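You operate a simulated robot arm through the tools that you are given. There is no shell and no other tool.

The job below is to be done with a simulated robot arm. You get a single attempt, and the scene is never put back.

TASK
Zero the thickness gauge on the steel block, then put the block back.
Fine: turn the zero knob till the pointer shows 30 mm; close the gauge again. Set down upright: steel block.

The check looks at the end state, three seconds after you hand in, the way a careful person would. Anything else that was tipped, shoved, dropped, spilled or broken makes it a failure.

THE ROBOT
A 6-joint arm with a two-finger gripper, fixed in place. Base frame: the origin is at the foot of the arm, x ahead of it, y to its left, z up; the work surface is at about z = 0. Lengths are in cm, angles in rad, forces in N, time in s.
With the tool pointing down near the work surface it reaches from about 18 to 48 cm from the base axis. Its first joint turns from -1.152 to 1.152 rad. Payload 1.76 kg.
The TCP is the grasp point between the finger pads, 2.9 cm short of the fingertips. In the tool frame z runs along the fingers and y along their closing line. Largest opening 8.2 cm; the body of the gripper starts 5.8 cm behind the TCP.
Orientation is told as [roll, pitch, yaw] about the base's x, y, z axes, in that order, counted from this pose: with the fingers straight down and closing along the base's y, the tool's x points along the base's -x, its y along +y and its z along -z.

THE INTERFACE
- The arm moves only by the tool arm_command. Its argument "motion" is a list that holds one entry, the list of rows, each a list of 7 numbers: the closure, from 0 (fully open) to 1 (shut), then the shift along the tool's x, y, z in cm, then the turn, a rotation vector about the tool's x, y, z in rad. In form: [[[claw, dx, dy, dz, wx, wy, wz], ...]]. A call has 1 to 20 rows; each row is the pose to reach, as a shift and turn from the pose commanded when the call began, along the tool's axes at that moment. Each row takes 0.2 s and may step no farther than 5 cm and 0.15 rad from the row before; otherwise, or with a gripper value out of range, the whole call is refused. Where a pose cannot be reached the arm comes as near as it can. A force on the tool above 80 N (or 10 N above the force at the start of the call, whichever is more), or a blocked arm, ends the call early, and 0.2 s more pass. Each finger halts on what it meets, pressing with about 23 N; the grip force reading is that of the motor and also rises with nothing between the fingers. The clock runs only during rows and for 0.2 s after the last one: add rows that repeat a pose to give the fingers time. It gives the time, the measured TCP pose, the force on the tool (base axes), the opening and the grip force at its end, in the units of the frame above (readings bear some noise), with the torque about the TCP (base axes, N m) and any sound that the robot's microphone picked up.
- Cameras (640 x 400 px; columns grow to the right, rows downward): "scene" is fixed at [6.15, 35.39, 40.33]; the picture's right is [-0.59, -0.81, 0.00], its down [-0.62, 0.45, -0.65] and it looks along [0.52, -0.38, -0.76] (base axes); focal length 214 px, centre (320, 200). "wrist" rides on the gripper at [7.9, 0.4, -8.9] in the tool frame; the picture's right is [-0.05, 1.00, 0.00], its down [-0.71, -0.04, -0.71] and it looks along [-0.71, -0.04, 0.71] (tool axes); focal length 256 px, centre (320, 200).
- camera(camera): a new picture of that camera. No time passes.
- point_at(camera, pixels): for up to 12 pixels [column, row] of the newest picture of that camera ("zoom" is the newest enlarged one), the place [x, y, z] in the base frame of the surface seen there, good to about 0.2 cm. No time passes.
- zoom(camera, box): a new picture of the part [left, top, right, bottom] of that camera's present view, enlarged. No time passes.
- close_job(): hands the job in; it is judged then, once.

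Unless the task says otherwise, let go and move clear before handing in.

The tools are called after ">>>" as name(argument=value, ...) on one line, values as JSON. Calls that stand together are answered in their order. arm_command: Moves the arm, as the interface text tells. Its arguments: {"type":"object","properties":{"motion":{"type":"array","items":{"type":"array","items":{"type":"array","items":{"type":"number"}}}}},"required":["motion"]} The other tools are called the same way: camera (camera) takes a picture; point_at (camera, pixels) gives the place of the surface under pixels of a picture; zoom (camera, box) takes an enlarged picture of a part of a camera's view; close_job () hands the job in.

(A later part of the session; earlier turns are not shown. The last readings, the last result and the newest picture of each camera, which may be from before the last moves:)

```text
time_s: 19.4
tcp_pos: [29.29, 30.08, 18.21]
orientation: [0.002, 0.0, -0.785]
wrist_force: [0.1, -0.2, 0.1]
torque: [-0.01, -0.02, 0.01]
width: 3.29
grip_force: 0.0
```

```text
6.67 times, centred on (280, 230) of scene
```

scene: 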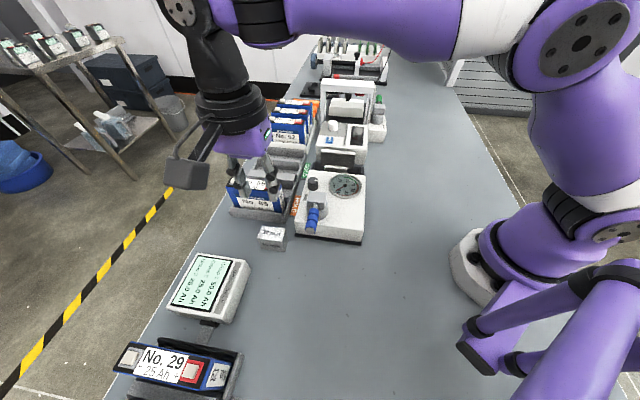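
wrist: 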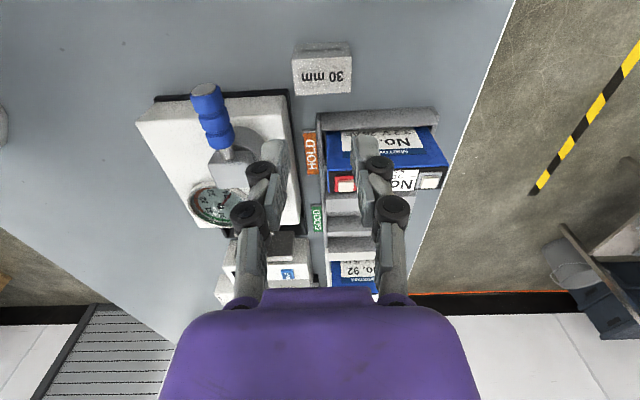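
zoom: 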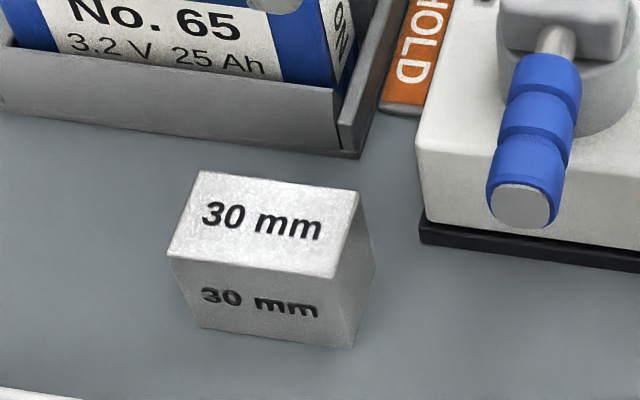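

>>> point_at(camera="wrist", pixels=[[293, 62], [351, 58], [350, 92], [296.5, 94.5], [322, 76], [322, 60], [323, 93], [295, 78], [350, 75]])

```text
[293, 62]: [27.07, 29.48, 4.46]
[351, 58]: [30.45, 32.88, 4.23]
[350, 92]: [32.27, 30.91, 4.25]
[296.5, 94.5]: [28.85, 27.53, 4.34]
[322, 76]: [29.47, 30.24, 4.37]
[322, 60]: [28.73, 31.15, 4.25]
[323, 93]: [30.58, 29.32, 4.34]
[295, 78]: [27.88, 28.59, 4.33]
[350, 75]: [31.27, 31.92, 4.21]
```

The block is essentially where it was (centre about (29.5,30.1)). I'll reopen and go down again, this time to z≈3.2 so the pads cover more of the block.

>>> arm_command(motion=[[[0.1, -0.08, 0.1, 0, 0, 0, 0], [0.1, -0.08, 0.1, 1, 0, 0, 0], [0.1, -0.08, 0.1, 4, 0, 0, 0], [0.1, -0.08, 0.1, 7, 0, 0, 0], [0.1, -0.08, 0.1, 10, 0, 0, 0], [0.1, -0.08, 0.1, 12, 0, 0, 0], [0.1, -0.08, 0.1, 13.5, 0, 0, 0], [0.1, -0.08, 0.1, 14.5, 0, 0, 0], [0.1, -0.08, 0.1, 15.0, 0, 0, 0], [0.1, -0.08, 0.1, 15.0, 0, 0, 0]]])

>>> camera(camera="wrist")

```text
time_s: 21.6
tcp_pos: [29.49, 30.2, 3.26]
orientation: [0.002, 0.0, -0.787]
wrist_force: [-0.3, -0.1, 0.0]
torque: [0.0, -0.02, 0.0]
width: 7.37
grip_force: 0.0
```

```text
taken
```

wrist: 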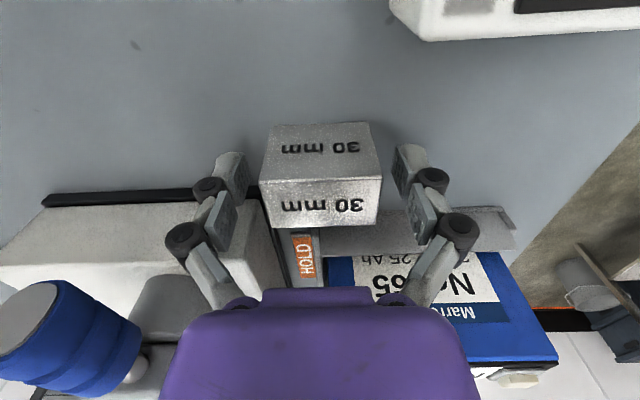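

The block is centred on the grasp point (expected TCP pixel (320,185)). I'll close firmly, wait, and lift just a little, slowly.

>>> arm_command(motion=[[[0.3, 0, 0, 0, 0, 0, 0], [0.4, 0, 0, 0, 0, 0, 0], [0.6, 0, 0, 0, 0, 0, 0], [0.8, 0, 0, 0, 0, 0, 0], [0.8, 0, 0, 0, 0, 0, 0], [0.8, 0, 0, 0, 0, 0, 0]]])

>>> camera(camera="wrist")

>>> zoom(camera="scene", box=[220, 190, 320, 265])

```text
time_s: 23.0
tcp_pos: [29.53, 30.13, 3.21]
orientation: [0.004, -0.001, -0.785]
wrist_force: [2.9, 3.6, 3.1]
torque: [0.13, -0.08, 0.0]
width: 5.0
grip_force: 22.9
```

```text
taken
```

wrist: 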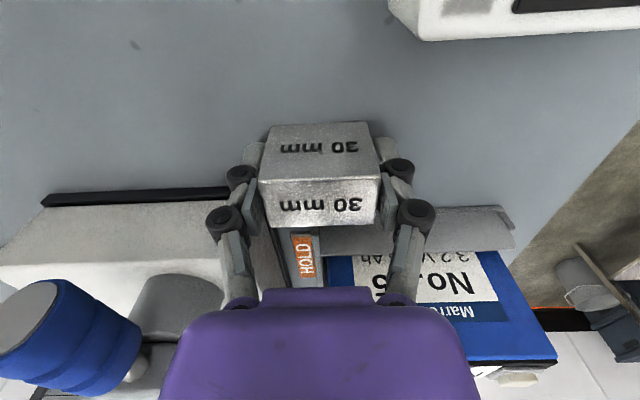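

```text
5.33 times, centred on (270, 228) of scene
```

zoom: 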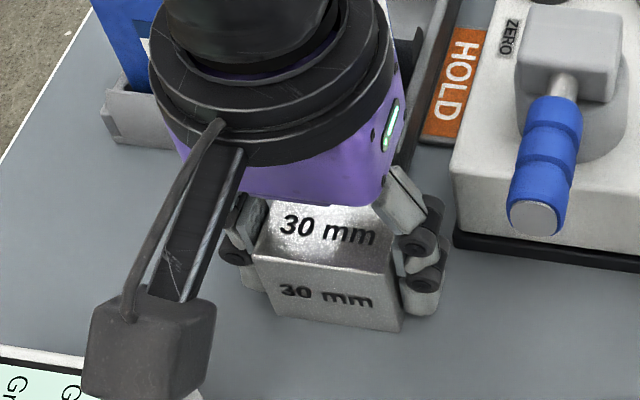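

The grip looks sound (both fingers on the end faces, 23 N). Lifting very slowly by 1 cm and checking.

>>> arm_command(motion=[[[0.8, 0, 0, -0.1, 0, 0, 0], [0.8, 0, 0, -0.2, 0, 0, 0], [0.8, 0, 0, -0.3, 0, 0, 0], [0.8, 0, 0, -0.4, 0, 0, 0], [0.8, 0, 0, -0.6, 0, 0, 0], [0.8, 0, 0, -0.8, 0, 0, 0], [0.8, 0, 0, -1.0, 0, 0, 0], [0.8, 0, 0, -1.0, 0, 0, 0]]])

>>> camera(camera="wrist")

>>> zoom(camera="scene", box=[220, 190, 320, 265])

```text
time_s: 24.8
tcp_pos: [29.5, 30.19, 4.23]
orientation: [0.0, 0.002, -0.786]
wrist_force: [0.4, 0.6, -5.5]
torque: [0.02, -0.02, -0.03]
width: 4.95
grip_force: 22.8
```

```text
taken
```

wrist: 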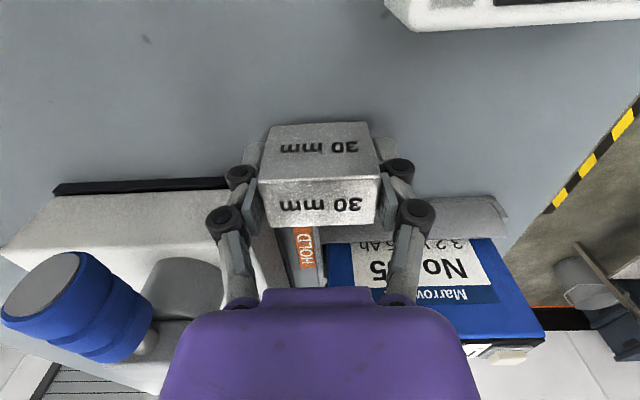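

```text
5.33 times, centred on (270, 228) of scene
```

zoom: 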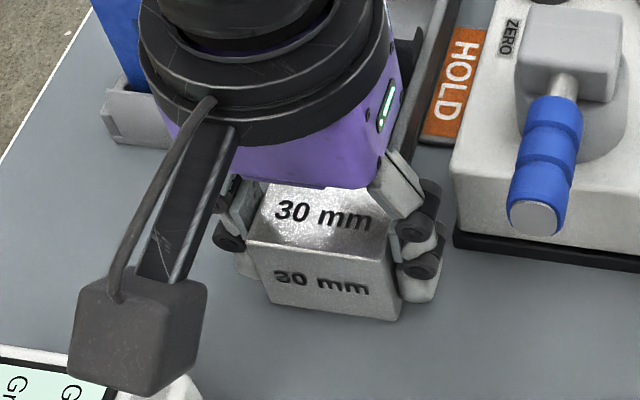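

It holds now (−5.5 N is the block's weight), so the first slip came from lifting too fast. I'll keep lifting slowly to z≈16.3.

>>> arm_command(motion=[[[0.8, 0, 0, -0.2, 0, 0, 0], [0.8, 0, 0, -0.5, 0, 0, 0], [0.8, 0, 0, -1.0, 0, 0, 0], [0.8, 0, 0, -1.6, 0, 0, 0], [0.8, 0, 0, -2.3, 0, 0, 0], [0.8, 0, 0, -3.0, 0, 0, 0], [0.8, 0, 0, -3.7, 0, 0, 0], [0.8, 0, 0, -4.4, 0, 0, 0], [0.8, 0, 0, -5.1, 0, 0, 0], [0.8, 0, 0, -5.8, 0, 0, 0], [0.8, 0, 0, -6.5, 0, 0, 0], [0.8, 0, 0, -7.2, 0, 0, 0], [0.8, 0, 0, -7.9, 0, 0, 0], [0.8, 0, 0, -8.6, 0, 0, 0], [0.8, 0, 0, -9.3, 0, 0, 0], [0.8, 0, 0, -10.0, 0, 0, 0], [0.8, 0, 0, -10.7, 0, 0, 0], [0.8, 0, 0, -11.3, 0, 0, 0], [0.8, 0, 0, -11.8, 0, 0, 0], [0.8, 0, 0, -12.1, 0, 0, 0]]])

>>> camera(camera="wrist")

```text
time_s: 29.0
tcp_pos: [29.45, 30.15, 16.31]
orientation: [0.001, 0.0, -0.785]
wrist_force: [-0.2, 0.0, -4.7]
torque: [-0.01, 0.01, 0.01]
width: 4.96
grip_force: 22.5
```

```text
taken
```

wrist: 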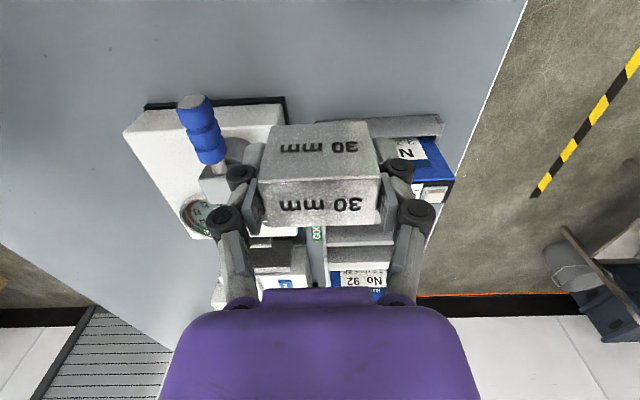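

The block is held and raised. Before carrying it over I'll check heights of things near the gauge's jaws in the scene view.

>>> camera(camera="scene")

>>> zoom(camera="scene", box=[290, 60, 410, 200])

>>> point_at(camera="scene", pixels=[[345, 82], [370, 86], [325, 82], [340, 100], [357, 108], [378, 112], [350, 160], [328, 150], [345, 187]])

```text
taken
```

scene: 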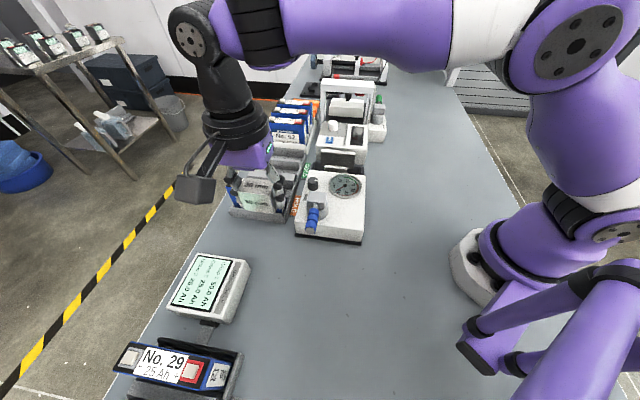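

```text
2.86 times, centred on (350, 130) of scene
```

zoom: 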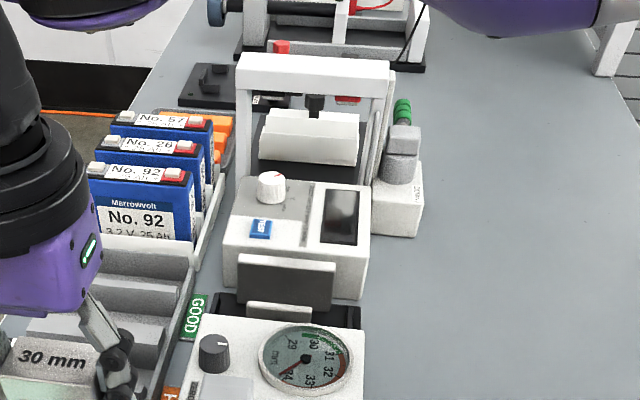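

```text
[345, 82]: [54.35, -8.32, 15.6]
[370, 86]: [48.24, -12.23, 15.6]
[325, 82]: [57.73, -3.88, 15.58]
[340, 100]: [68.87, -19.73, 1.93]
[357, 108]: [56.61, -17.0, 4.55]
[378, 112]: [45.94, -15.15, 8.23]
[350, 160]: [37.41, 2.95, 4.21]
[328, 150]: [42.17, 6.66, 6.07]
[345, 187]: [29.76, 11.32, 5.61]
```

>>> zoom(camera="scene", box=[305, 140, 375, 184])

```text
9.09 times, centred on (340, 162) of scene
```

zoom: 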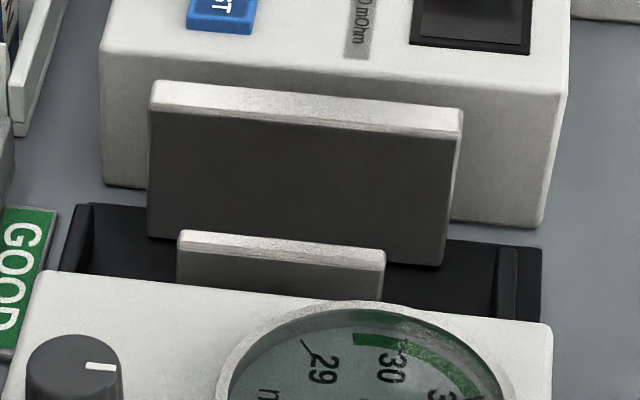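

>>> point_at(camera="zoom", pixels=[[185, 235], [382, 254], [280, 243], [185, 245], [380, 265], [152, 104], [458, 134], [300, 120], [152, 230], [440, 260], [155, 88], [460, 112]])

```text
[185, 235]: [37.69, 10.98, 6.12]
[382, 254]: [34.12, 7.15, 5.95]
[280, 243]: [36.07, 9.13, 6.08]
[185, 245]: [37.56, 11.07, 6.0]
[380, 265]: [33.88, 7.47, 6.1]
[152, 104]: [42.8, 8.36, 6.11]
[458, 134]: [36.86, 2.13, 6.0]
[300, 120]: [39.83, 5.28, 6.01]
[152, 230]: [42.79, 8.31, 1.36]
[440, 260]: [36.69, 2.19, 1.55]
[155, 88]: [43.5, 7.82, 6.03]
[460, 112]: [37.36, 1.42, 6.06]
```

The jaw gap is now about 5.3 cm (moving front u≈19.05, fixed inner face u≈24.42), centre at v≈31.9, and everything along the way is lower than 13 cm. I'll carry the block smoothly to above (38.6, 6.5).

>>> arm_command(motion=[[[0.8, -0.27, -0.12, 0, 0, 0, 0], [0.8, -0.82, -0.36, 0, 0, 0, 0], [0.8, -1.65, -0.73, 0, 0, 0, 0], [0.8, -2.74, -1.21, 0, 0, 0, 0], [0.8, -4.12, -1.82, 0, 0, 0, 0], [0.8, -5.61, -2.48, 0, 0, 0, 0], [0.8, -7.1, -3.14, 0, 0, 0, 0], [0.8, -8.59, -3.79, 0, 0, 0, 0], [0.8, -10.08, -4.45, 0, 0, 0, 0], [0.8, -11.57, -5.11, 0, 0, 0, 0], [0.8, -13.06, -5.77, 0, 0, 0, 0], [0.8, -14.56, -6.43, 0, 0, 0, 0], [0.8, -16.05, -7.09, 0, 0, 0, 0], [0.8, -17.54, -7.74, 0, 0, 0, 0], [0.8, -19.03, -8.4, 0, 0, 0, 0], [0.8, -20.4, -9.01, 0, 0, 0, 0], [0.8, -21.5, -9.5, 0, 0, 0, 0], [0.8, -22.32, -9.86, 0, 0, 0, 0], [0.8, -22.87, -10.1, 0, 0, 0, 0], [0.8, -23.2, -10.25, 0, 0, 0, 0]]])

>>> camera(camera="wrist")

>>> camera(camera="scene")

```text
time_s: 33.2
tcp_pos: [38.65, 6.52, 16.25]
orientation: [0.002, -0.001, -0.785]
wrist_force: [0.4, 0.0, -6.2]
torque: [0.02, 0.01, 0.02]
width: 4.99
grip_force: 22.9
```

```text
taken
```

wrist: 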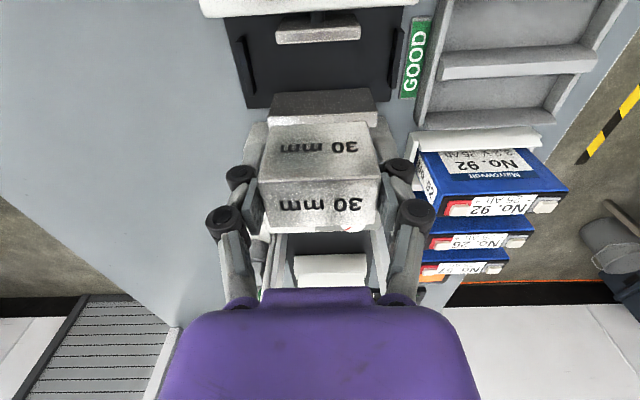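

```text
taken
```

scene: 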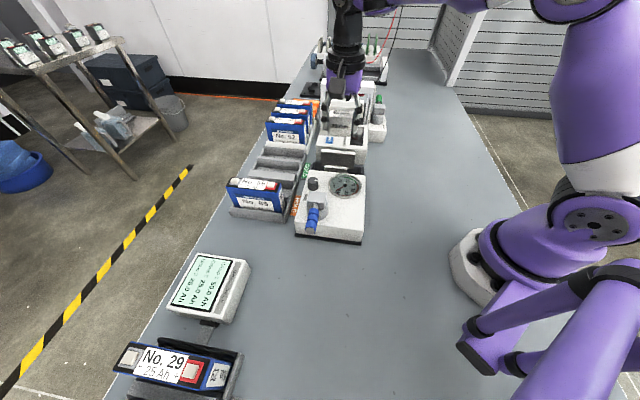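

The block hangs above the jaws; wrist view shows the tray (300,65), the moving plate (317,30) and the fixed plate (325,103). I'll measure these and the block to align precisely.

>>> point_at(camera="wrist", pixels=[[280, 65], [340, 65], [370, 60], [280, 40], [357, 38], [277, 115], [375, 110], [268, 180], [376, 176], [268, 228], [374, 224], [395, 60]])

>>> zoom(camera="wrist", box=[230, 0, 410, 130])

```text
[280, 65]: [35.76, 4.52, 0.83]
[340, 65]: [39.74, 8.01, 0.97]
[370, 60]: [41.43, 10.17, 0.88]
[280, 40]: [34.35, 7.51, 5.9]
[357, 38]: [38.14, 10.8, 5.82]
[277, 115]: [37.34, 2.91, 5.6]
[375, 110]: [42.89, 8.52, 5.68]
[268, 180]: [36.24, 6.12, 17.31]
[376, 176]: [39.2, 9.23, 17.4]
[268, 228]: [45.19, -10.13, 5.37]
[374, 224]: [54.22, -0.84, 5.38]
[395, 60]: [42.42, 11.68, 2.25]
```

```text
3.08 times, centred on (320, 65) of wrist
```

zoom: 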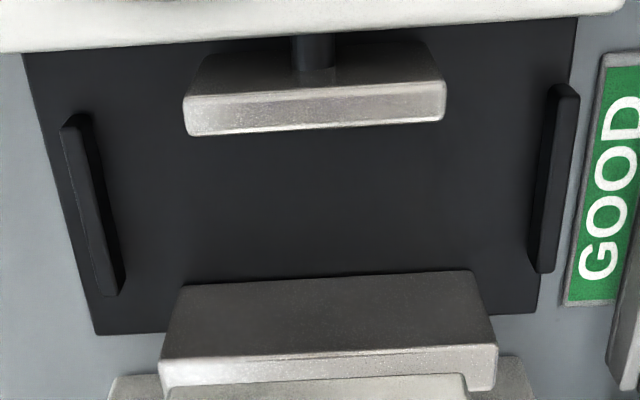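

The tray floor is at z≈0.9 and the block in the grip spans about u=21.25–24.25, so I'll shift 0.15 away from the fixed plate and lower to just above the plates to check the alignment.

>>> arm_command(motion=[[[0.8, 0.05, 0, 0.2, 0, 0, 0], [0.8, 0.1, 0, 0.6, 0, 0, 0], [0.8, 0.15, 0, 1.2, 0, 0, 0], [0.8, 0.15, 0, 1.9, 0, 0, 0], [0.8, 0.15, 0, 2.6, 0, 0, 0], [0.8, 0.15, 0, 3.3, 0, 0, 0], [0.8, 0.15, 0, 4.0, 0, 0, 0], [0.8, 0.15, 0, 4.7, 0, 0, 0], [0.8, 0.15, 0, 5.3, 0, 0, 0], [0.8, 0.15, 0, 5.8, 0, 0, 0], [0.8, 0.15, 0, 6.1, 0, 0, 0], [0.8, 0.15, 0, 6.2, 0, 0, 0]]])

>>> camera(camera="wrist")

>>> zoom(camera="scene", box=[295, 110, 395, 190])

```text
time_s: 35.8
tcp_pos: [38.56, 6.66, 10.03]
orientation: [0.001, 0.0, -0.787]
wrist_force: [-0.1, 0.2, -5.2]
torque: [0.02, 0.01, -0.02]
width: 4.97
grip_force: 22.8
```

```text
taken
```

wrist: 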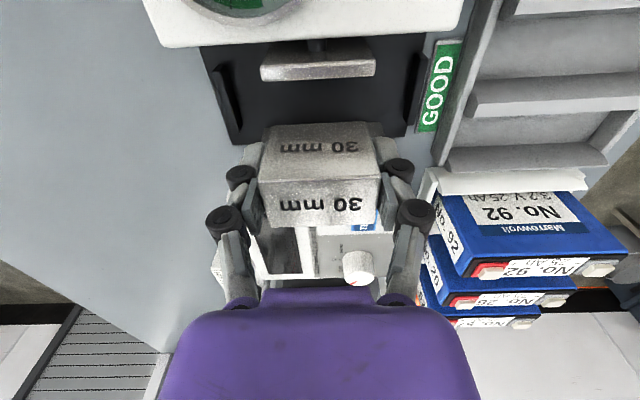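

```text
5.00 times, centred on (345, 150) of scene
```

zoom: 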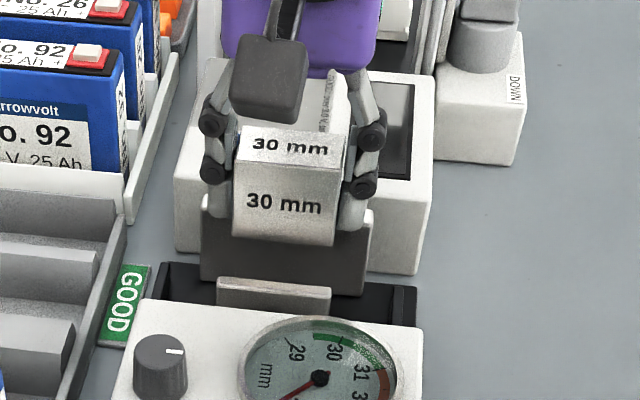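

Scene zoom shows the block's lower edge just above the plates, in front of the fixed plate. I'll lower about 2.5 cm into the gap and check forces.

>>> arm_command(motion=[[[0.8, 0, 0, 0.2, 0, 0, 0], [0.8, 0, 0, 0.5, 0, 0, 0], [0.8, 0, 0, 0.9, 0, 0, 0], [0.8, 0, 0, 1.3, 0, 0, 0], [0.8, 0, 0, 1.7, 0, 0, 0], [0.8, 0, 0, 2.1, 0, 0, 0], [0.8, 0, 0, 2.4, 0, 0, 0], [0.8, 0, 0, 2.5, 0, 0, 0]]])

>>> camera(camera="wrist")

>>> zoom(camera="scene", box=[295, 110, 395, 190])

```text
time_s: 37.6
tcp_pos: [38.46, 6.58, 7.5]
orientation: [0.001, -0.001, -0.785]
wrist_force: [0.0, 0.4, -5.1]
torque: [-0.01, 0.04, -0.01]
width: 4.97
grip_force: 22.8
```

```text
taken
```

wrist: 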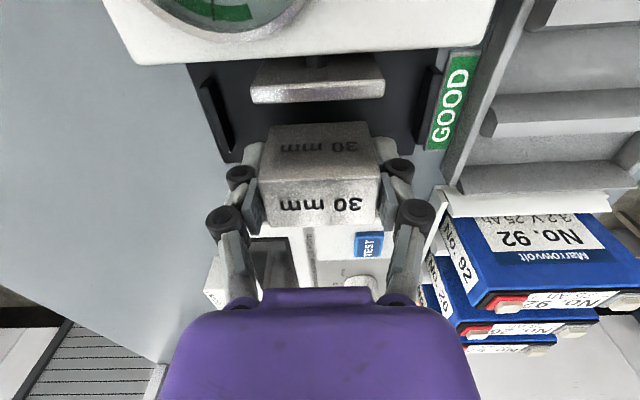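

```text
5.00 times, centred on (345, 150) of scene
```

zoom: 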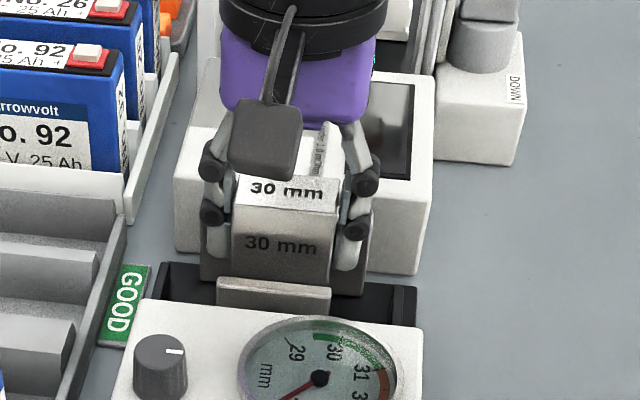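

No contact (force still just the weight). Lowering further to about 0.2 cm above the tray.

>>> arm_command(motion=[[[0.8, 0, 0, 0.2, 0, 0, 0], [0.8, 0, 0, 0.5, 0, 0, 0], [0.8, 0, 0, 0.9, 0, 0, 0], [0.8, 0, 0, 1.3, 0, 0, 0], [0.8, 0, 0, 1.7, 0, 0, 0], [0.8, 0, 0, 2.1, 0, 0, 0], [0.8, 0, 0, 2.5, 0, 0, 0], [0.8, 0, 0, 2.8, 0, 0, 0], [0.8, 0, 0, 3.0, 0, 0, 0], [0.8, 0, 0, 3.1, 0, 0, 0]]])

>>> zoom(camera="scene", box=[295, 110, 395, 190])

>>> camera(camera="wrist")

```text
time_s: 39.8
tcp_pos: [38.55, 6.62, 4.42]
orientation: [0.002, 0.001, -0.786]
wrist_force: [0.4, 0.6, -5.8]
torque: [-0.02, -0.01, 0.0]
width: 4.98
grip_force: 22.6
```

```text
5.00 times, centred on (345, 150) of scene
```

zoom: 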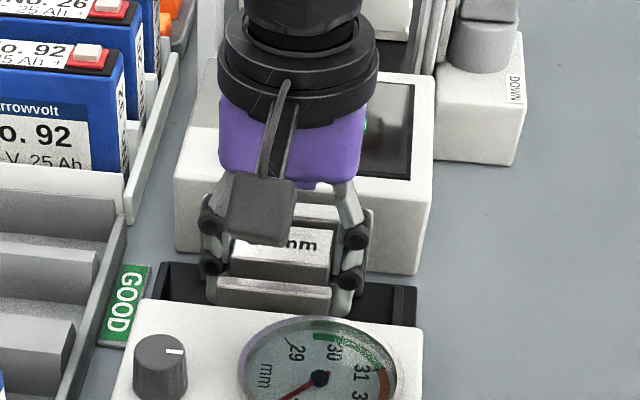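

```text
taken
```

wrist: 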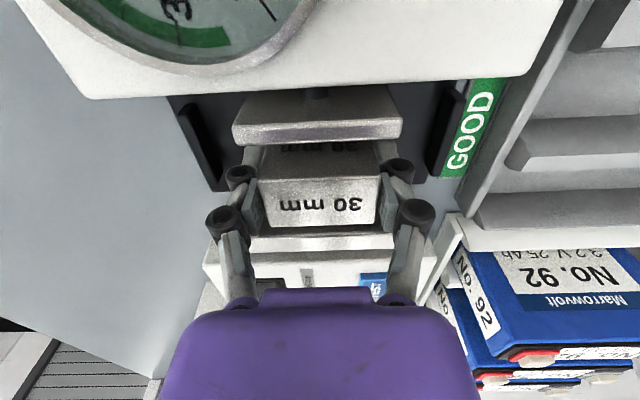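

Almost on the tray. Lowering in tiny steps until the weight is taken.

>>> arm_command(motion=[[[0.8, 0, 0, 0.06, 0, 0, 0], [0.8, 0, 0, 0.12, 0, 0, 0], [0.8, 0, 0, 0.18, 0, 0, 0], [0.8, 0, 0, 0.24, 0, 0, 0], [0.8, 0, 0, 0.24, 0, 0, 0]]])

```text
time_s: 41.0
tcp_pos: [38.64, 6.58, 4.23]
orientation: [0.0, -0.003, -0.786]
wrist_force: [-2.0, -1.2, 1.2]
torque: [0.08, -0.02, 0.02]
width: 5.01
grip_force: 22.6
```

The tray now carries the block (force went from −5.5 to +1.2 N). Releasing gently.

>>> arm_command(motion=[[[0.38, 0, 0, 0, 0, 0, 0], [0.3, 0, 0, 0, 0, 0, 0], [0.25, 0, 0, 0, 0, 0, 0], [0.25, 0, 0, 0, 0, 0, 0]]])

>>> camera(camera="wrist")

```text
time_s: 42.0
tcp_pos: [38.54, 6.69, 4.24]
orientation: [0.001, 0.0, -0.786]
wrist_force: [0.0, 0.1, 0.1]
torque: [-0.02, 0.01, -0.01]
width: 6.13
grip_force: 0.1
```

```text
taken
```

wrist: 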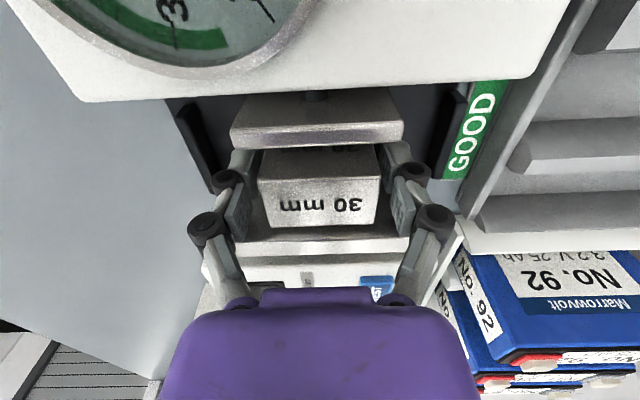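

The block stands free between the plates (wrist (318,190)). Rising straight up clear of it.

>>> arm_command(motion=[[[0.25, 0, 0, -0.5, 0, 0, 0], [0.25, 0, 0, -1.5, 0, 0, 0], [0.25, 0, 0, -3.0, 0, 0, 0], [0.25, 0, 0, -5.0, 0, 0, 0], [0.25, 0, 0, -8.0, 0, 0, 0], [0.25, 0, 0, -11.0, 0, 0, 0], [0.25, 0, 0, -13.5, 0, 0, 0], [0.25, 0, 0, -13.5, 0, 0, 0]]])

>>> camera(camera="wrist")

>>> camera(camera="scene")

```text
time_s: 43.8
tcp_pos: [38.45, 6.65, 17.81]
orientation: [0.001, -0.001, -0.787]
wrist_force: [-0.1, 0.6, -0.6]
torque: [0.03, -0.01, 0.01]
width: 6.16
grip_force: 0.0
```

```text
taken
```

wrist: 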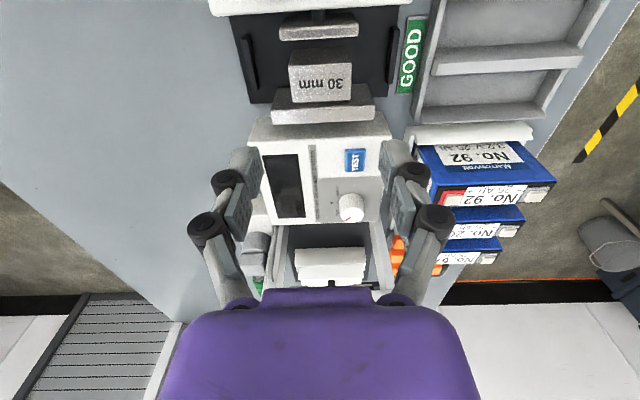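

```text
taken
```

scene: 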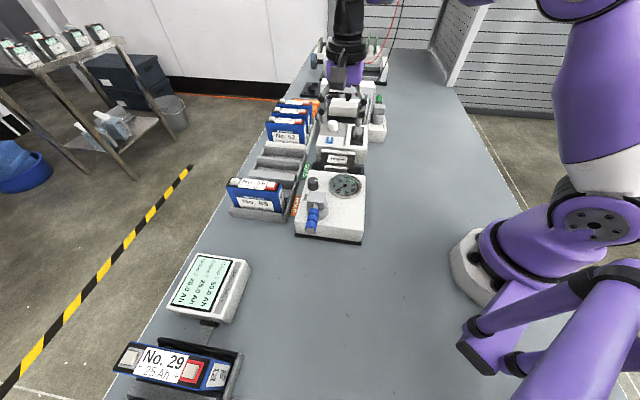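

The block is standing in the jaws (scene (337,158)). Now I go back above the lever handle at (24.2, 23.9).

>>> arm_command(motion=[[[0.4, 2.2, 0.2, 0, 0, 0, 0.005], [0.5, 5.2, 0.5, 0, 0, 0, 0.01], [0.5, 8.5, 0.8, 0, 0, 0, 0.015], [0.5, 12.0, 1.2, 0, 0, 0, 0.02], [0.5, 15.5, 1.5, 0, 0, 0, 0.025], [0.5, 19.0, 1.8, 0, 0, 0, 0.03], [0.5, 21.5, 2.1, 0, 0, 0, 0.037], [0.5, 22.28, 2.16, 0, 0, 0, 0.037], [0.5, 22.28, 2.16, 0, 0, 0, 0.037]]])

>>> camera(camera="wrist")

>>> zoom(camera="scene", box=[285, 140, 385, 225])

```text
time_s: 45.8
tcp_pos: [24.27, 23.93, 17.76]
orientation: [0.002, 0.001, -0.823]
wrist_force: [0.6, -0.4, 0.2]
torque: [0.0, 0.0, 0.01]
width: 4.09
grip_force: 0.1
```

```text
taken
```

wrist: 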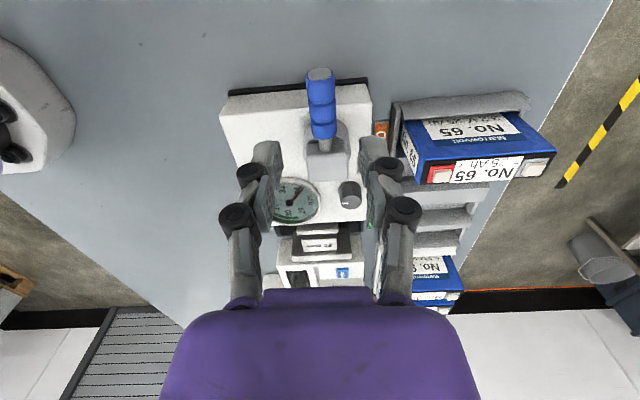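

```text
4.71 times, centred on (335, 182) of scene
```

zoom: 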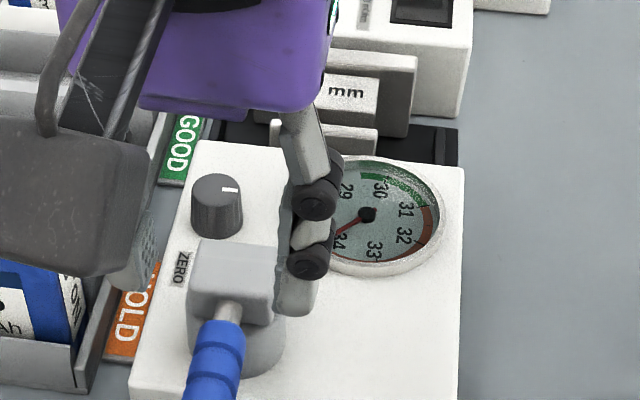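

The handle is right below (wrist (320,105)). Lowering and gripping it.

>>> arm_command(motion=[[[0.5, 0, 0, 1.5, 0, 0, 0], [0.5, 0, 0, 4.0, 0, 0, 0], [0.5, 0, 0, 6.0, 0, 0, 0], [0.5, 0, 0, 7.4, 0, 0, 0], [0.6, 0, 0, 7.4, 0, 0, 0], [0.8, 0, 0, 7.4, 0, 0, 0], [0.8, 0, 0, 7.4, 0, 0, 0]]])

>>> camera(camera="wrist")

```text
time_s: 47.4
tcp_pos: [24.23, 23.82, 10.24]
orientation: [0.003, -0.001, -0.82]
wrist_force: [7.4, 6.7, -8.2]
torque: [0.06, 0.01, 0.4]
width: 1.77
grip_force: 35.9
```

```text
taken
```

wrist: 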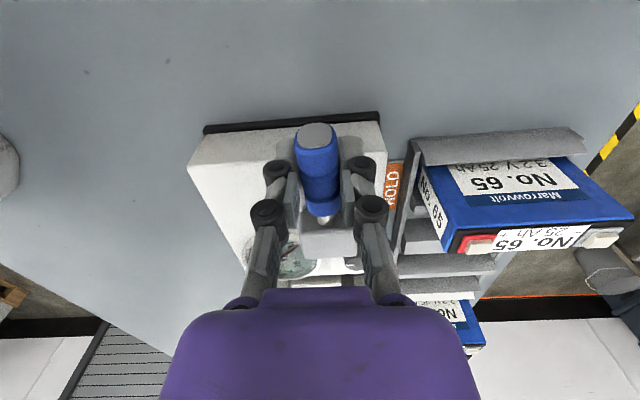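

The handle is gripped. Swinging the lever back (counter-clockwise) by 1.0 rad to begin closing.

>>> arm_command(motion=[[[0.8, -0.023, -0.469, 0, 0, 0, -0.1], [0.8, -0.094, -0.934, 0, 0, 0, -0.2], [0.8, -0.21, -1.389, 0, 0, 0, -0.3], [0.8, -0.371, -1.83, 0, 0, 0, -0.4], [0.8, -0.575, -2.253, 0, 0, 0, -0.5], [0.8, -0.821, -2.654, 0, 0, 0, -0.6], [0.8, -1.105, -3.028, 0, 0, 0, -0.7], [0.8, -1.425, -3.372, 0, 0, 0, -0.8], [0.8, -1.778, -3.682, 0, 0, 0, -0.9], [0.8, -2.161, -3.955, 0, 0, 0, -1.0], [0.8, -2.161, -3.955, 0, 0, 0, -1.0]]])

>>> camera(camera="wrist")

>>> zoom(camera="scene", box=[285, 140, 385, 225])

```text
time_s: 49.8
tcp_pos: [22.83, 19.68, 10.32]
orientation: [0.001, 0.0, 0.179]
wrist_force: [1.1, -0.1, 0.1]
torque: [0.03, -0.02, 0.01]
width: 1.74
grip_force: 0.9
```

```text
taken
```

wrist: 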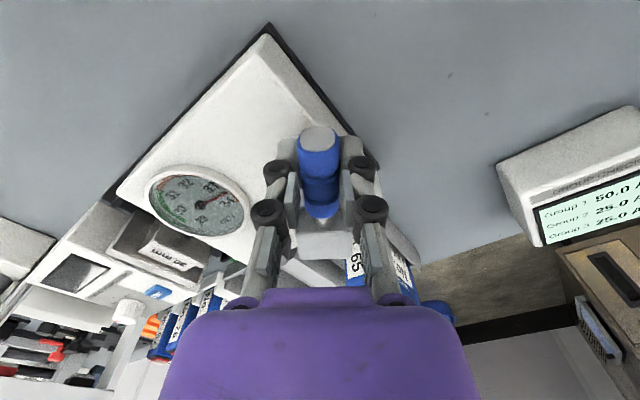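

```text
4.71 times, centred on (335, 182) of scene
```

zoom: 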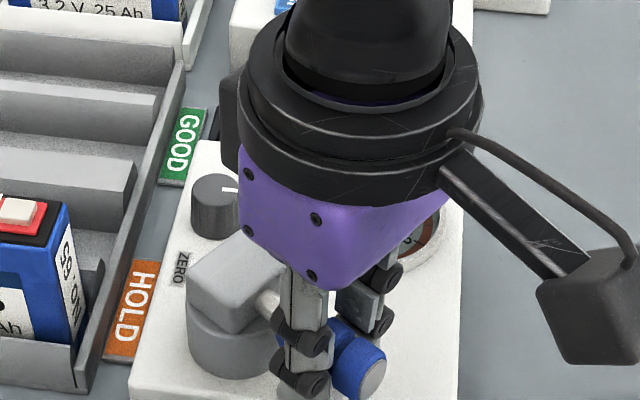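

>>> zoom(camera="wrist", box=[90, 150, 260, 300])

```text
2.67 times, centred on (175, 225) of wrist
```

zoom: 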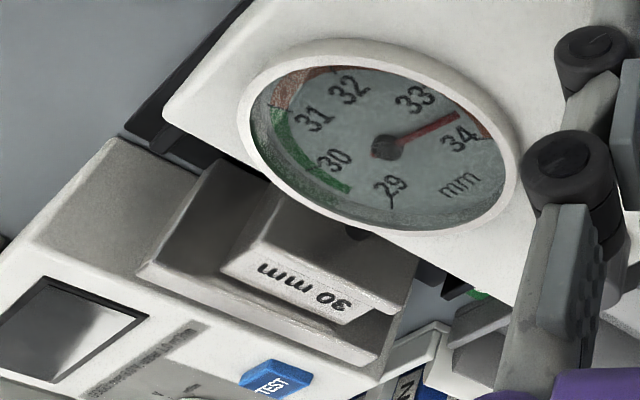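

The pointer now reads about 33.7 and the plate seems near the block. I'll measure the positions of plate and block.

>>> point_at(camera="zoom", pixels=[[222, 270], [340, 320], [280, 278], [250, 240], [375, 290], [150, 263], [280, 320], [370, 358], [310, 240], [400, 280], [240, 300], [330, 335]])

>>> zoom(camera="wrist", box=[130, 195, 210, 265])

```text
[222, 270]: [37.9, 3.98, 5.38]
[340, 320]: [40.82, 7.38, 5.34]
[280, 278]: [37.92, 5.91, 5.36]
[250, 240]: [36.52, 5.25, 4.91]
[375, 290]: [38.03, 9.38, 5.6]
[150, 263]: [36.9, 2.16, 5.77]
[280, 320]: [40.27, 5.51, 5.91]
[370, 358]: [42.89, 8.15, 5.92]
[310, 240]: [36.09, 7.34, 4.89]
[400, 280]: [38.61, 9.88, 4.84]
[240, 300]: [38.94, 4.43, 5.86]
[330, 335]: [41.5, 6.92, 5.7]
```

```text
5.71 times, centred on (170, 230) of wrist
```

zoom: 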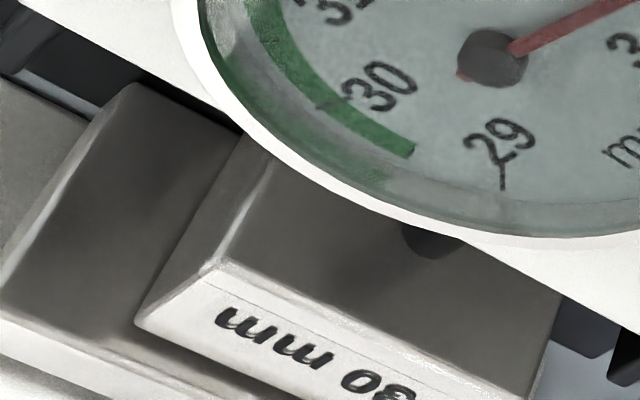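

The plate is up against the block, which still has about 0.4 cm to go to the fixed plate (consistent with the reading of 33.7). I continue closing by 0.3 rad in small steps.

>>> arm_command(motion=[[[0.8, -0.006, -0.235, 0, 0, 0, -0.05], [0.8, -0.023, -0.469, 0, 0, 0, -0.1], [0.8, -0.053, -0.702, 0, 0, 0, -0.15], [0.8, -0.094, -0.934, 0, 0, 0, -0.2], [0.8, -0.146, -1.163, 0, 0, 0, -0.25], [0.8, -0.21, -1.389, 0, 0, 0, -0.3], [0.8, -0.21, -1.389, 0, 0, 0, -0.3]]])

>>> camera(camera="wrist")

>>> zoom(camera="wrist", box=[40, 110, 250, 260])

```text
time_s: 51.4
tcp_pos: [23.29, 18.21, 10.24]
orientation: [-0.001, -0.002, 0.48]
wrist_force: [0.4, -0.2, -0.6]
torque: [-0.01, -0.04, -0.02]
width: 1.76
grip_force: 0.5
```

```text
taken
```

wrist: 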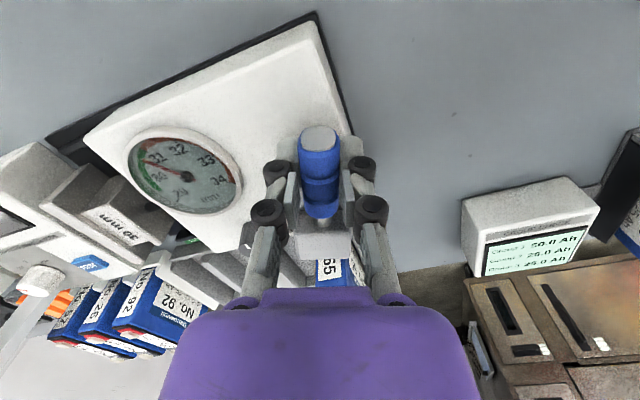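

```text
2.67 times, centred on (145, 185) of wrist
```

zoom: 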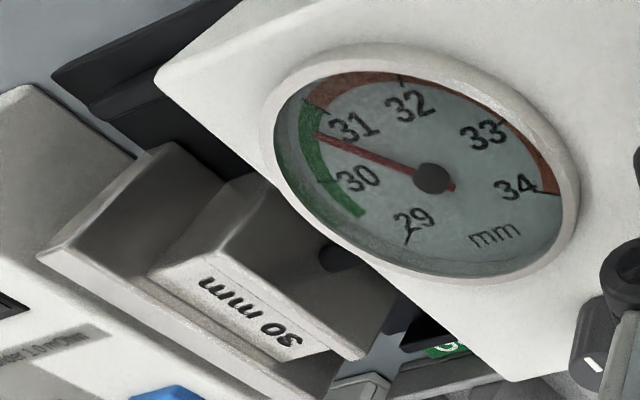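

The pointer has come down to about 30.7. I continue closing the last ~0.3 rad in small steps.

>>> arm_command(motion=[[[0.8, -0.006, -0.235, 0, 0, 0, -0.05], [0.8, -0.023, -0.469, 0, 0, 0, -0.1], [0.8, -0.053, -0.702, 0, 0, 0, -0.15], [0.8, -0.094, -0.934, 0, 0, 0, -0.2], [0.8, -0.094, -0.934, 0, 0, 0, -0.2]]])

>>> camera(camera="wrist")

>>> zoom(camera="wrist", box=[40, 90, 250, 240])

```text
time_s: 52.6
tcp_pos: [23.78, 17.4, 10.23]
orientation: [0.0, -0.004, 0.679]
wrist_force: [-0.1, -4.3, 0.6]
torque: [0.0, 0.09, -0.14]
width: 1.75
grip_force: 28.2
```

```text
taken
```

wrist: 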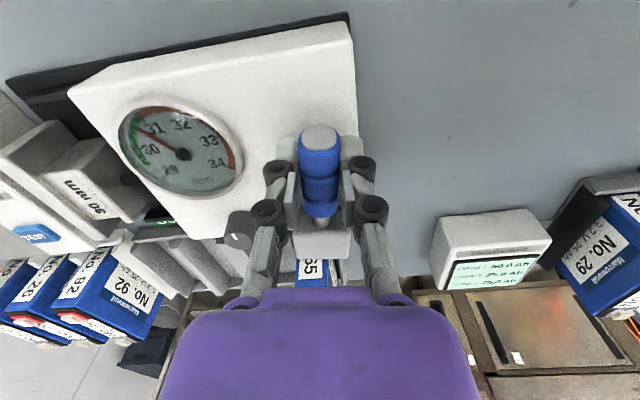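

```text
2.67 times, centred on (145, 165) of wrist
```

zoom: 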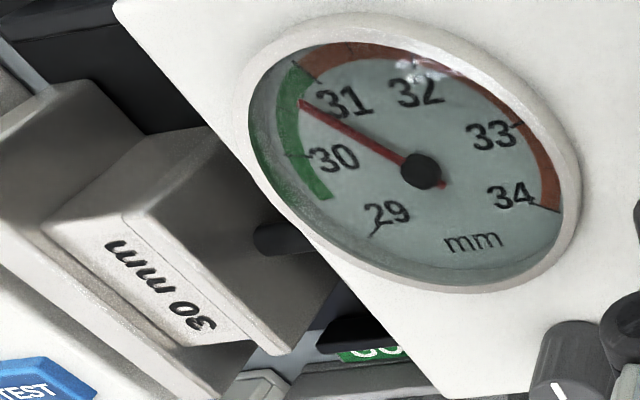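

The pointer stays at about 30.7 now, so the block is clamped and reads 0.7 too much. I'll move the lever the last bit to its closed stop, watching the force.

>>> arm_command(motion=[[[0.8, -0.006, -0.235, 0, 0, 0, -0.05], [0.8, -0.023, -0.469, 0, 0, 0, -0.1], [0.8, -0.023, -0.469, 0, 0, 0, -0.1]]])

>>> camera(camera="wrist")

>>> zoom(camera="wrist", box=[40, 90, 250, 240])

```text
time_s: 53.4
tcp_pos: [24.26, 17.13, 10.19]
orientation: [0.0, -0.003, 0.778]
wrist_force: [0.2, -2.1, 0.5]
torque: [-0.04, -0.01, -0.07]
width: 1.79
grip_force: 1.5
```

```text
taken
```

wrist: 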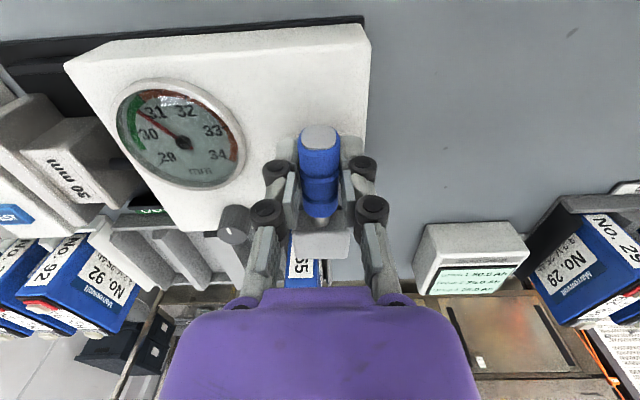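

```text
2.67 times, centred on (145, 165) of wrist
```

zoom: 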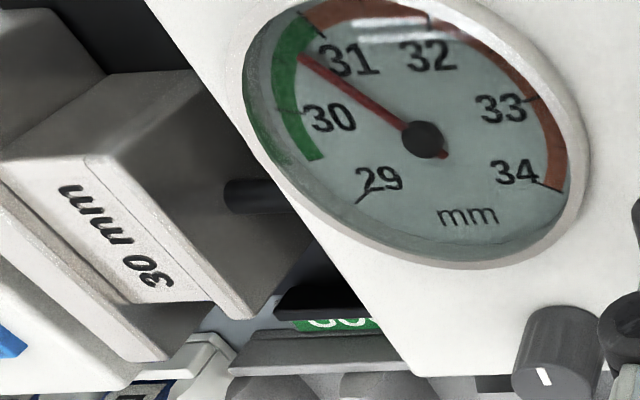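

Still free; initially the handle was about 0.06 rad further. I'll push it another 0.08 rad toward the closed stop.

>>> arm_command(motion=[[[0.8, -0.004, -0.19, 0, 0, 0, -0.04], [0.8, -0.015, -0.376, 0, 0, 0, -0.08], [0.8, -0.015, -0.376, 0, 0, 0, -0.08]]])

>>> camera(camera="wrist")

>>> zoom(camera="wrist", box=[60, 60, 260, 200])

```text
time_s: 54.2
tcp_pos: [24.43, 16.93, 10.32]
orientation: [0.0, -0.003, 0.861]
wrist_force: [-1.9, 7.6, -0.8]
torque: [0.09, 0.05, -0.1]
width: 2.02
grip_force: 3.5
```

```text
taken
```

wrist: 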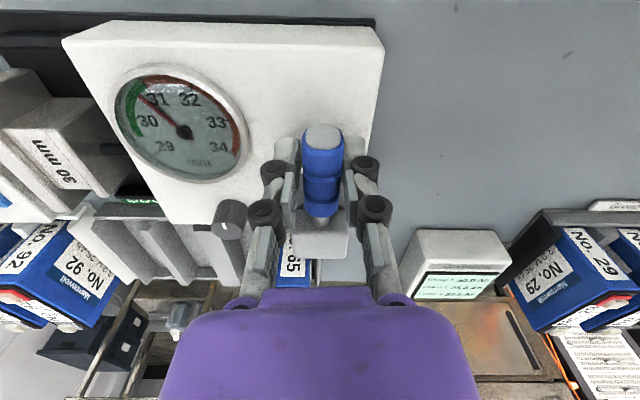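

```text
2.86 times, centred on (160, 130) of wrist
```

zoom: 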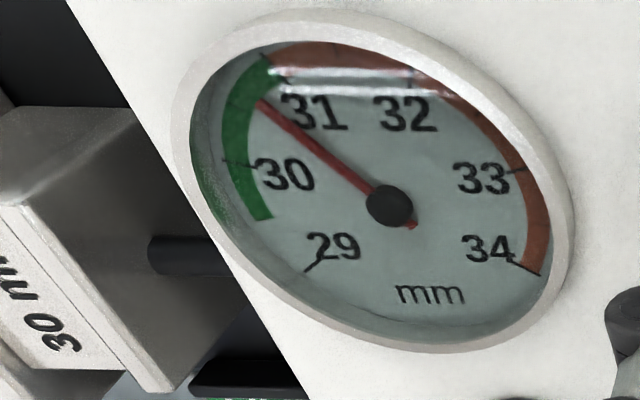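

The lever is at its closed stop (force 7.6 N, fingers pushed apart). The pointer reads about 30.7 on the 30 mm block, so the zero must be trimmed by about −0.7. I'll release the lever and rise.

>>> arm_command(motion=[[[0.7, 0, 0.1, 0, 0, 0, 0], [0.5, 0, 0.2, 0, 0, 0, 0], [0.5, 0, 0.2, 0, 0, 0, 0], [0.5, 0, 0.2, -2.0, 0, 0, 0], [0.5, 0, 0.2, -5.0, 0, 0, 0], [0.5, 0, 0.2, -7.5, 0, 0, 0], [0.5, 0, 0.2, -7.5, 0, 0, 0]]])

>>> camera(camera="wrist")

>>> zoom(camera="wrist", box=[90, 10, 370, 200])

```text
time_s: 55.8
tcp_pos: [24.27, 17.01, 17.85]
orientation: [-0.002, -0.003, 0.859]
wrist_force: [0.0, -0.3, -0.2]
torque: [0.0, 0.0, -0.01]
width: 4.08
grip_force: 0.1
```

```text
taken
```

wrist: 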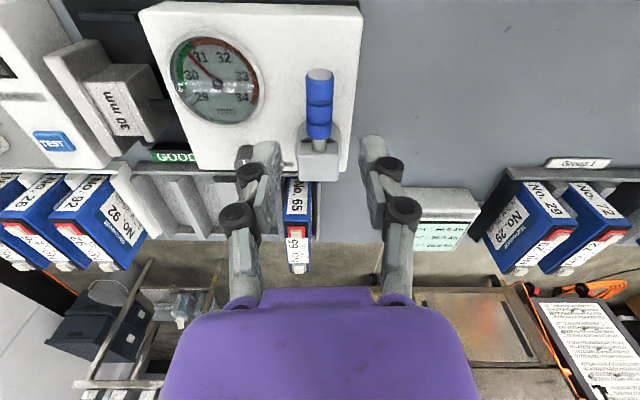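

```text
2.11 times, centred on (230, 105) of wrist
```

zoom: 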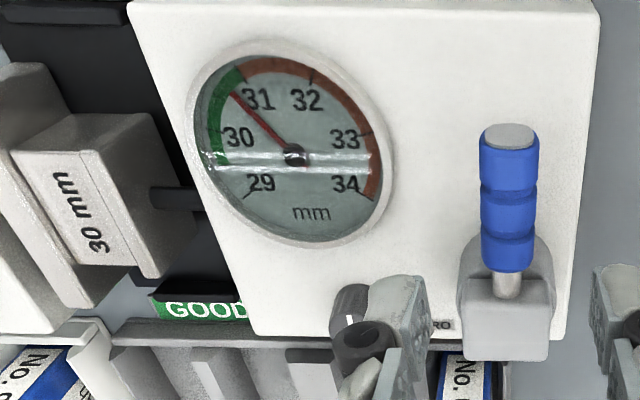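

The pointer reads about 30.75. Now I'll measure the zero knob precisely in the scene view.

>>> zoom(camera="scene", box=[295, 165, 345, 205])

```text
10.00 times, centred on (320, 185) of scene
```

zoom: 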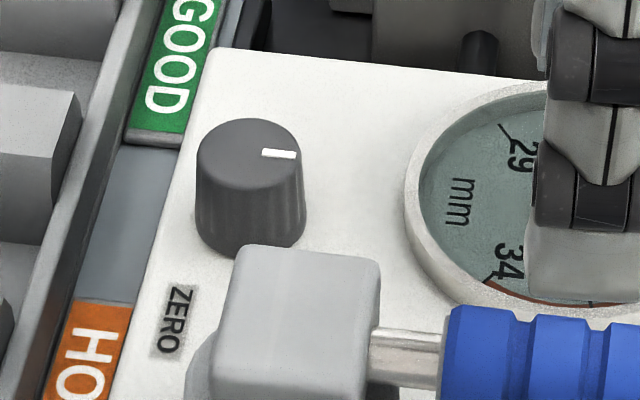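

>>> point_at(camera="zoom", pixels=[[206, 145], [297, 150], [250, 122], [248, 180], [248, 152], [262, 153], [293, 155], [203, 210], [300, 220], [248, 245], [225, 270], [330, 160]])

```text
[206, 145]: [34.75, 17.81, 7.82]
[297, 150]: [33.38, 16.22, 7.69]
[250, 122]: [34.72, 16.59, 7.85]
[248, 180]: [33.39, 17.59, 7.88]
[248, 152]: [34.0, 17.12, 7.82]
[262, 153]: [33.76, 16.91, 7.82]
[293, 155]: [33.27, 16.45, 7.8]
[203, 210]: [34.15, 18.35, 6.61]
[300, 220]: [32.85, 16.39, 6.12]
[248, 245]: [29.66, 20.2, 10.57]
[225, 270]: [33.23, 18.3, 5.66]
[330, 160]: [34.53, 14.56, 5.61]
```

The knob's top centre is about (34.05, 17.05, 7.8), radius about 1.05, marker pointing along (-0.7,-0.7). I'll move above it.

>>> arm_command(motion=[[[0.5, -1.3, -1.5, 0.0, 0, 0, 0.01], [0.5, -2.6, -3.0, 0.0, 0, 0, 0.02], [0.5, -3.9, -4.5, 0.5, 0, 0, 0.04], [0.5, -5.2, -6.0, 1.5, 0, 0, 0.06], [0.5, -6.42, -7.38, 3.0, 0, 0, 0.074], [0.5, -6.42, -7.38, 4.35, 0, 0, 0.074], [0.5, -6.42, -7.38, 4.35, 0, 0, 0.074]]])

>>> camera(camera="wrist")

>>> zoom(camera="scene", box=[285, 130, 385, 215])

```text
time_s: 57.4
tcp_pos: [34.19, 17.05, 13.41]
orientation: [0.0, -0.003, 0.783]
wrist_force: [-0.5, -0.5, 0.7]
torque: [-0.01, 0.01, 0.01]
width: 4.08
grip_force: 0.0
```

```text
taken
```

wrist: 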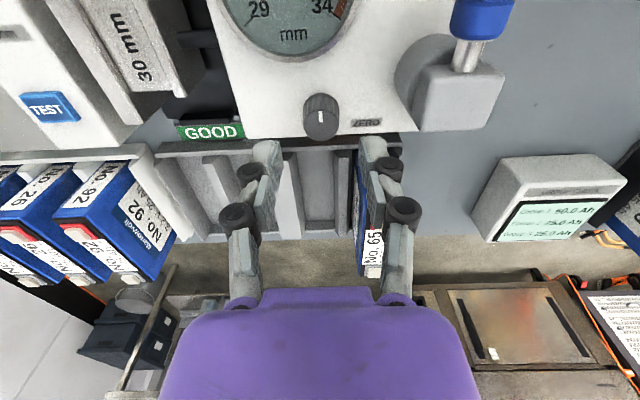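

```text
4.71 times, centred on (335, 172) of scene
```

zoom: 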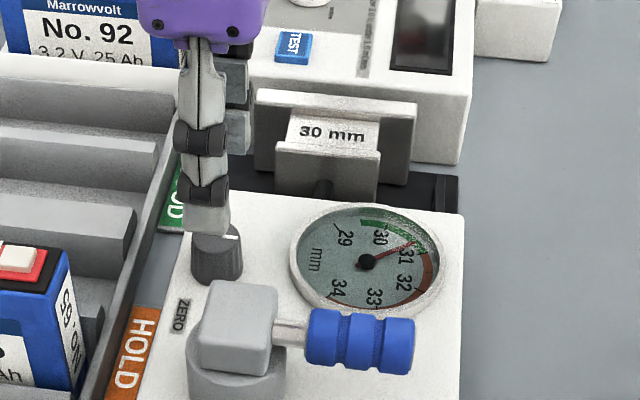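

The knob is centred between the fingers sideways (wrist (321,113)). I'll check its exact position along the other direction.

>>> zoom(camera="wrist", box=[280, 80, 360, 145])

>>> point_at(camera="wrist", pixels=[[321, 116], [310, 118], [332, 116], [321, 126], [321, 107], [305, 115], [337, 113], [321, 135]])

```text
6.15 times, centred on (320, 112) of wrist
```

zoom: 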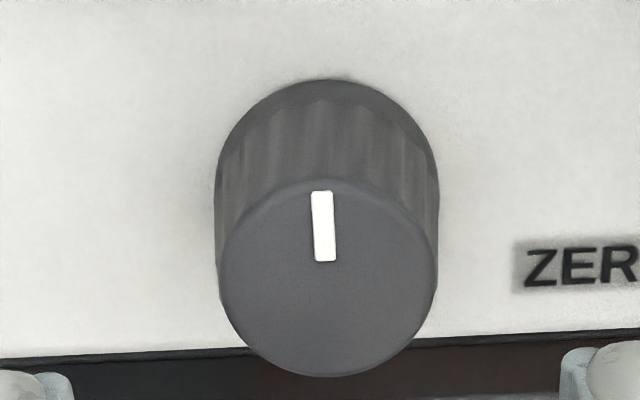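

```text
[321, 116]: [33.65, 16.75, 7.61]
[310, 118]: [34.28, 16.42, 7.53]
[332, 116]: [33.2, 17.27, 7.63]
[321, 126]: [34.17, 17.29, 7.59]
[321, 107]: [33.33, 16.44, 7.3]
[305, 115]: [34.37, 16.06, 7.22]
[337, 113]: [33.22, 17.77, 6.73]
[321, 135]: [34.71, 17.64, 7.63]
```

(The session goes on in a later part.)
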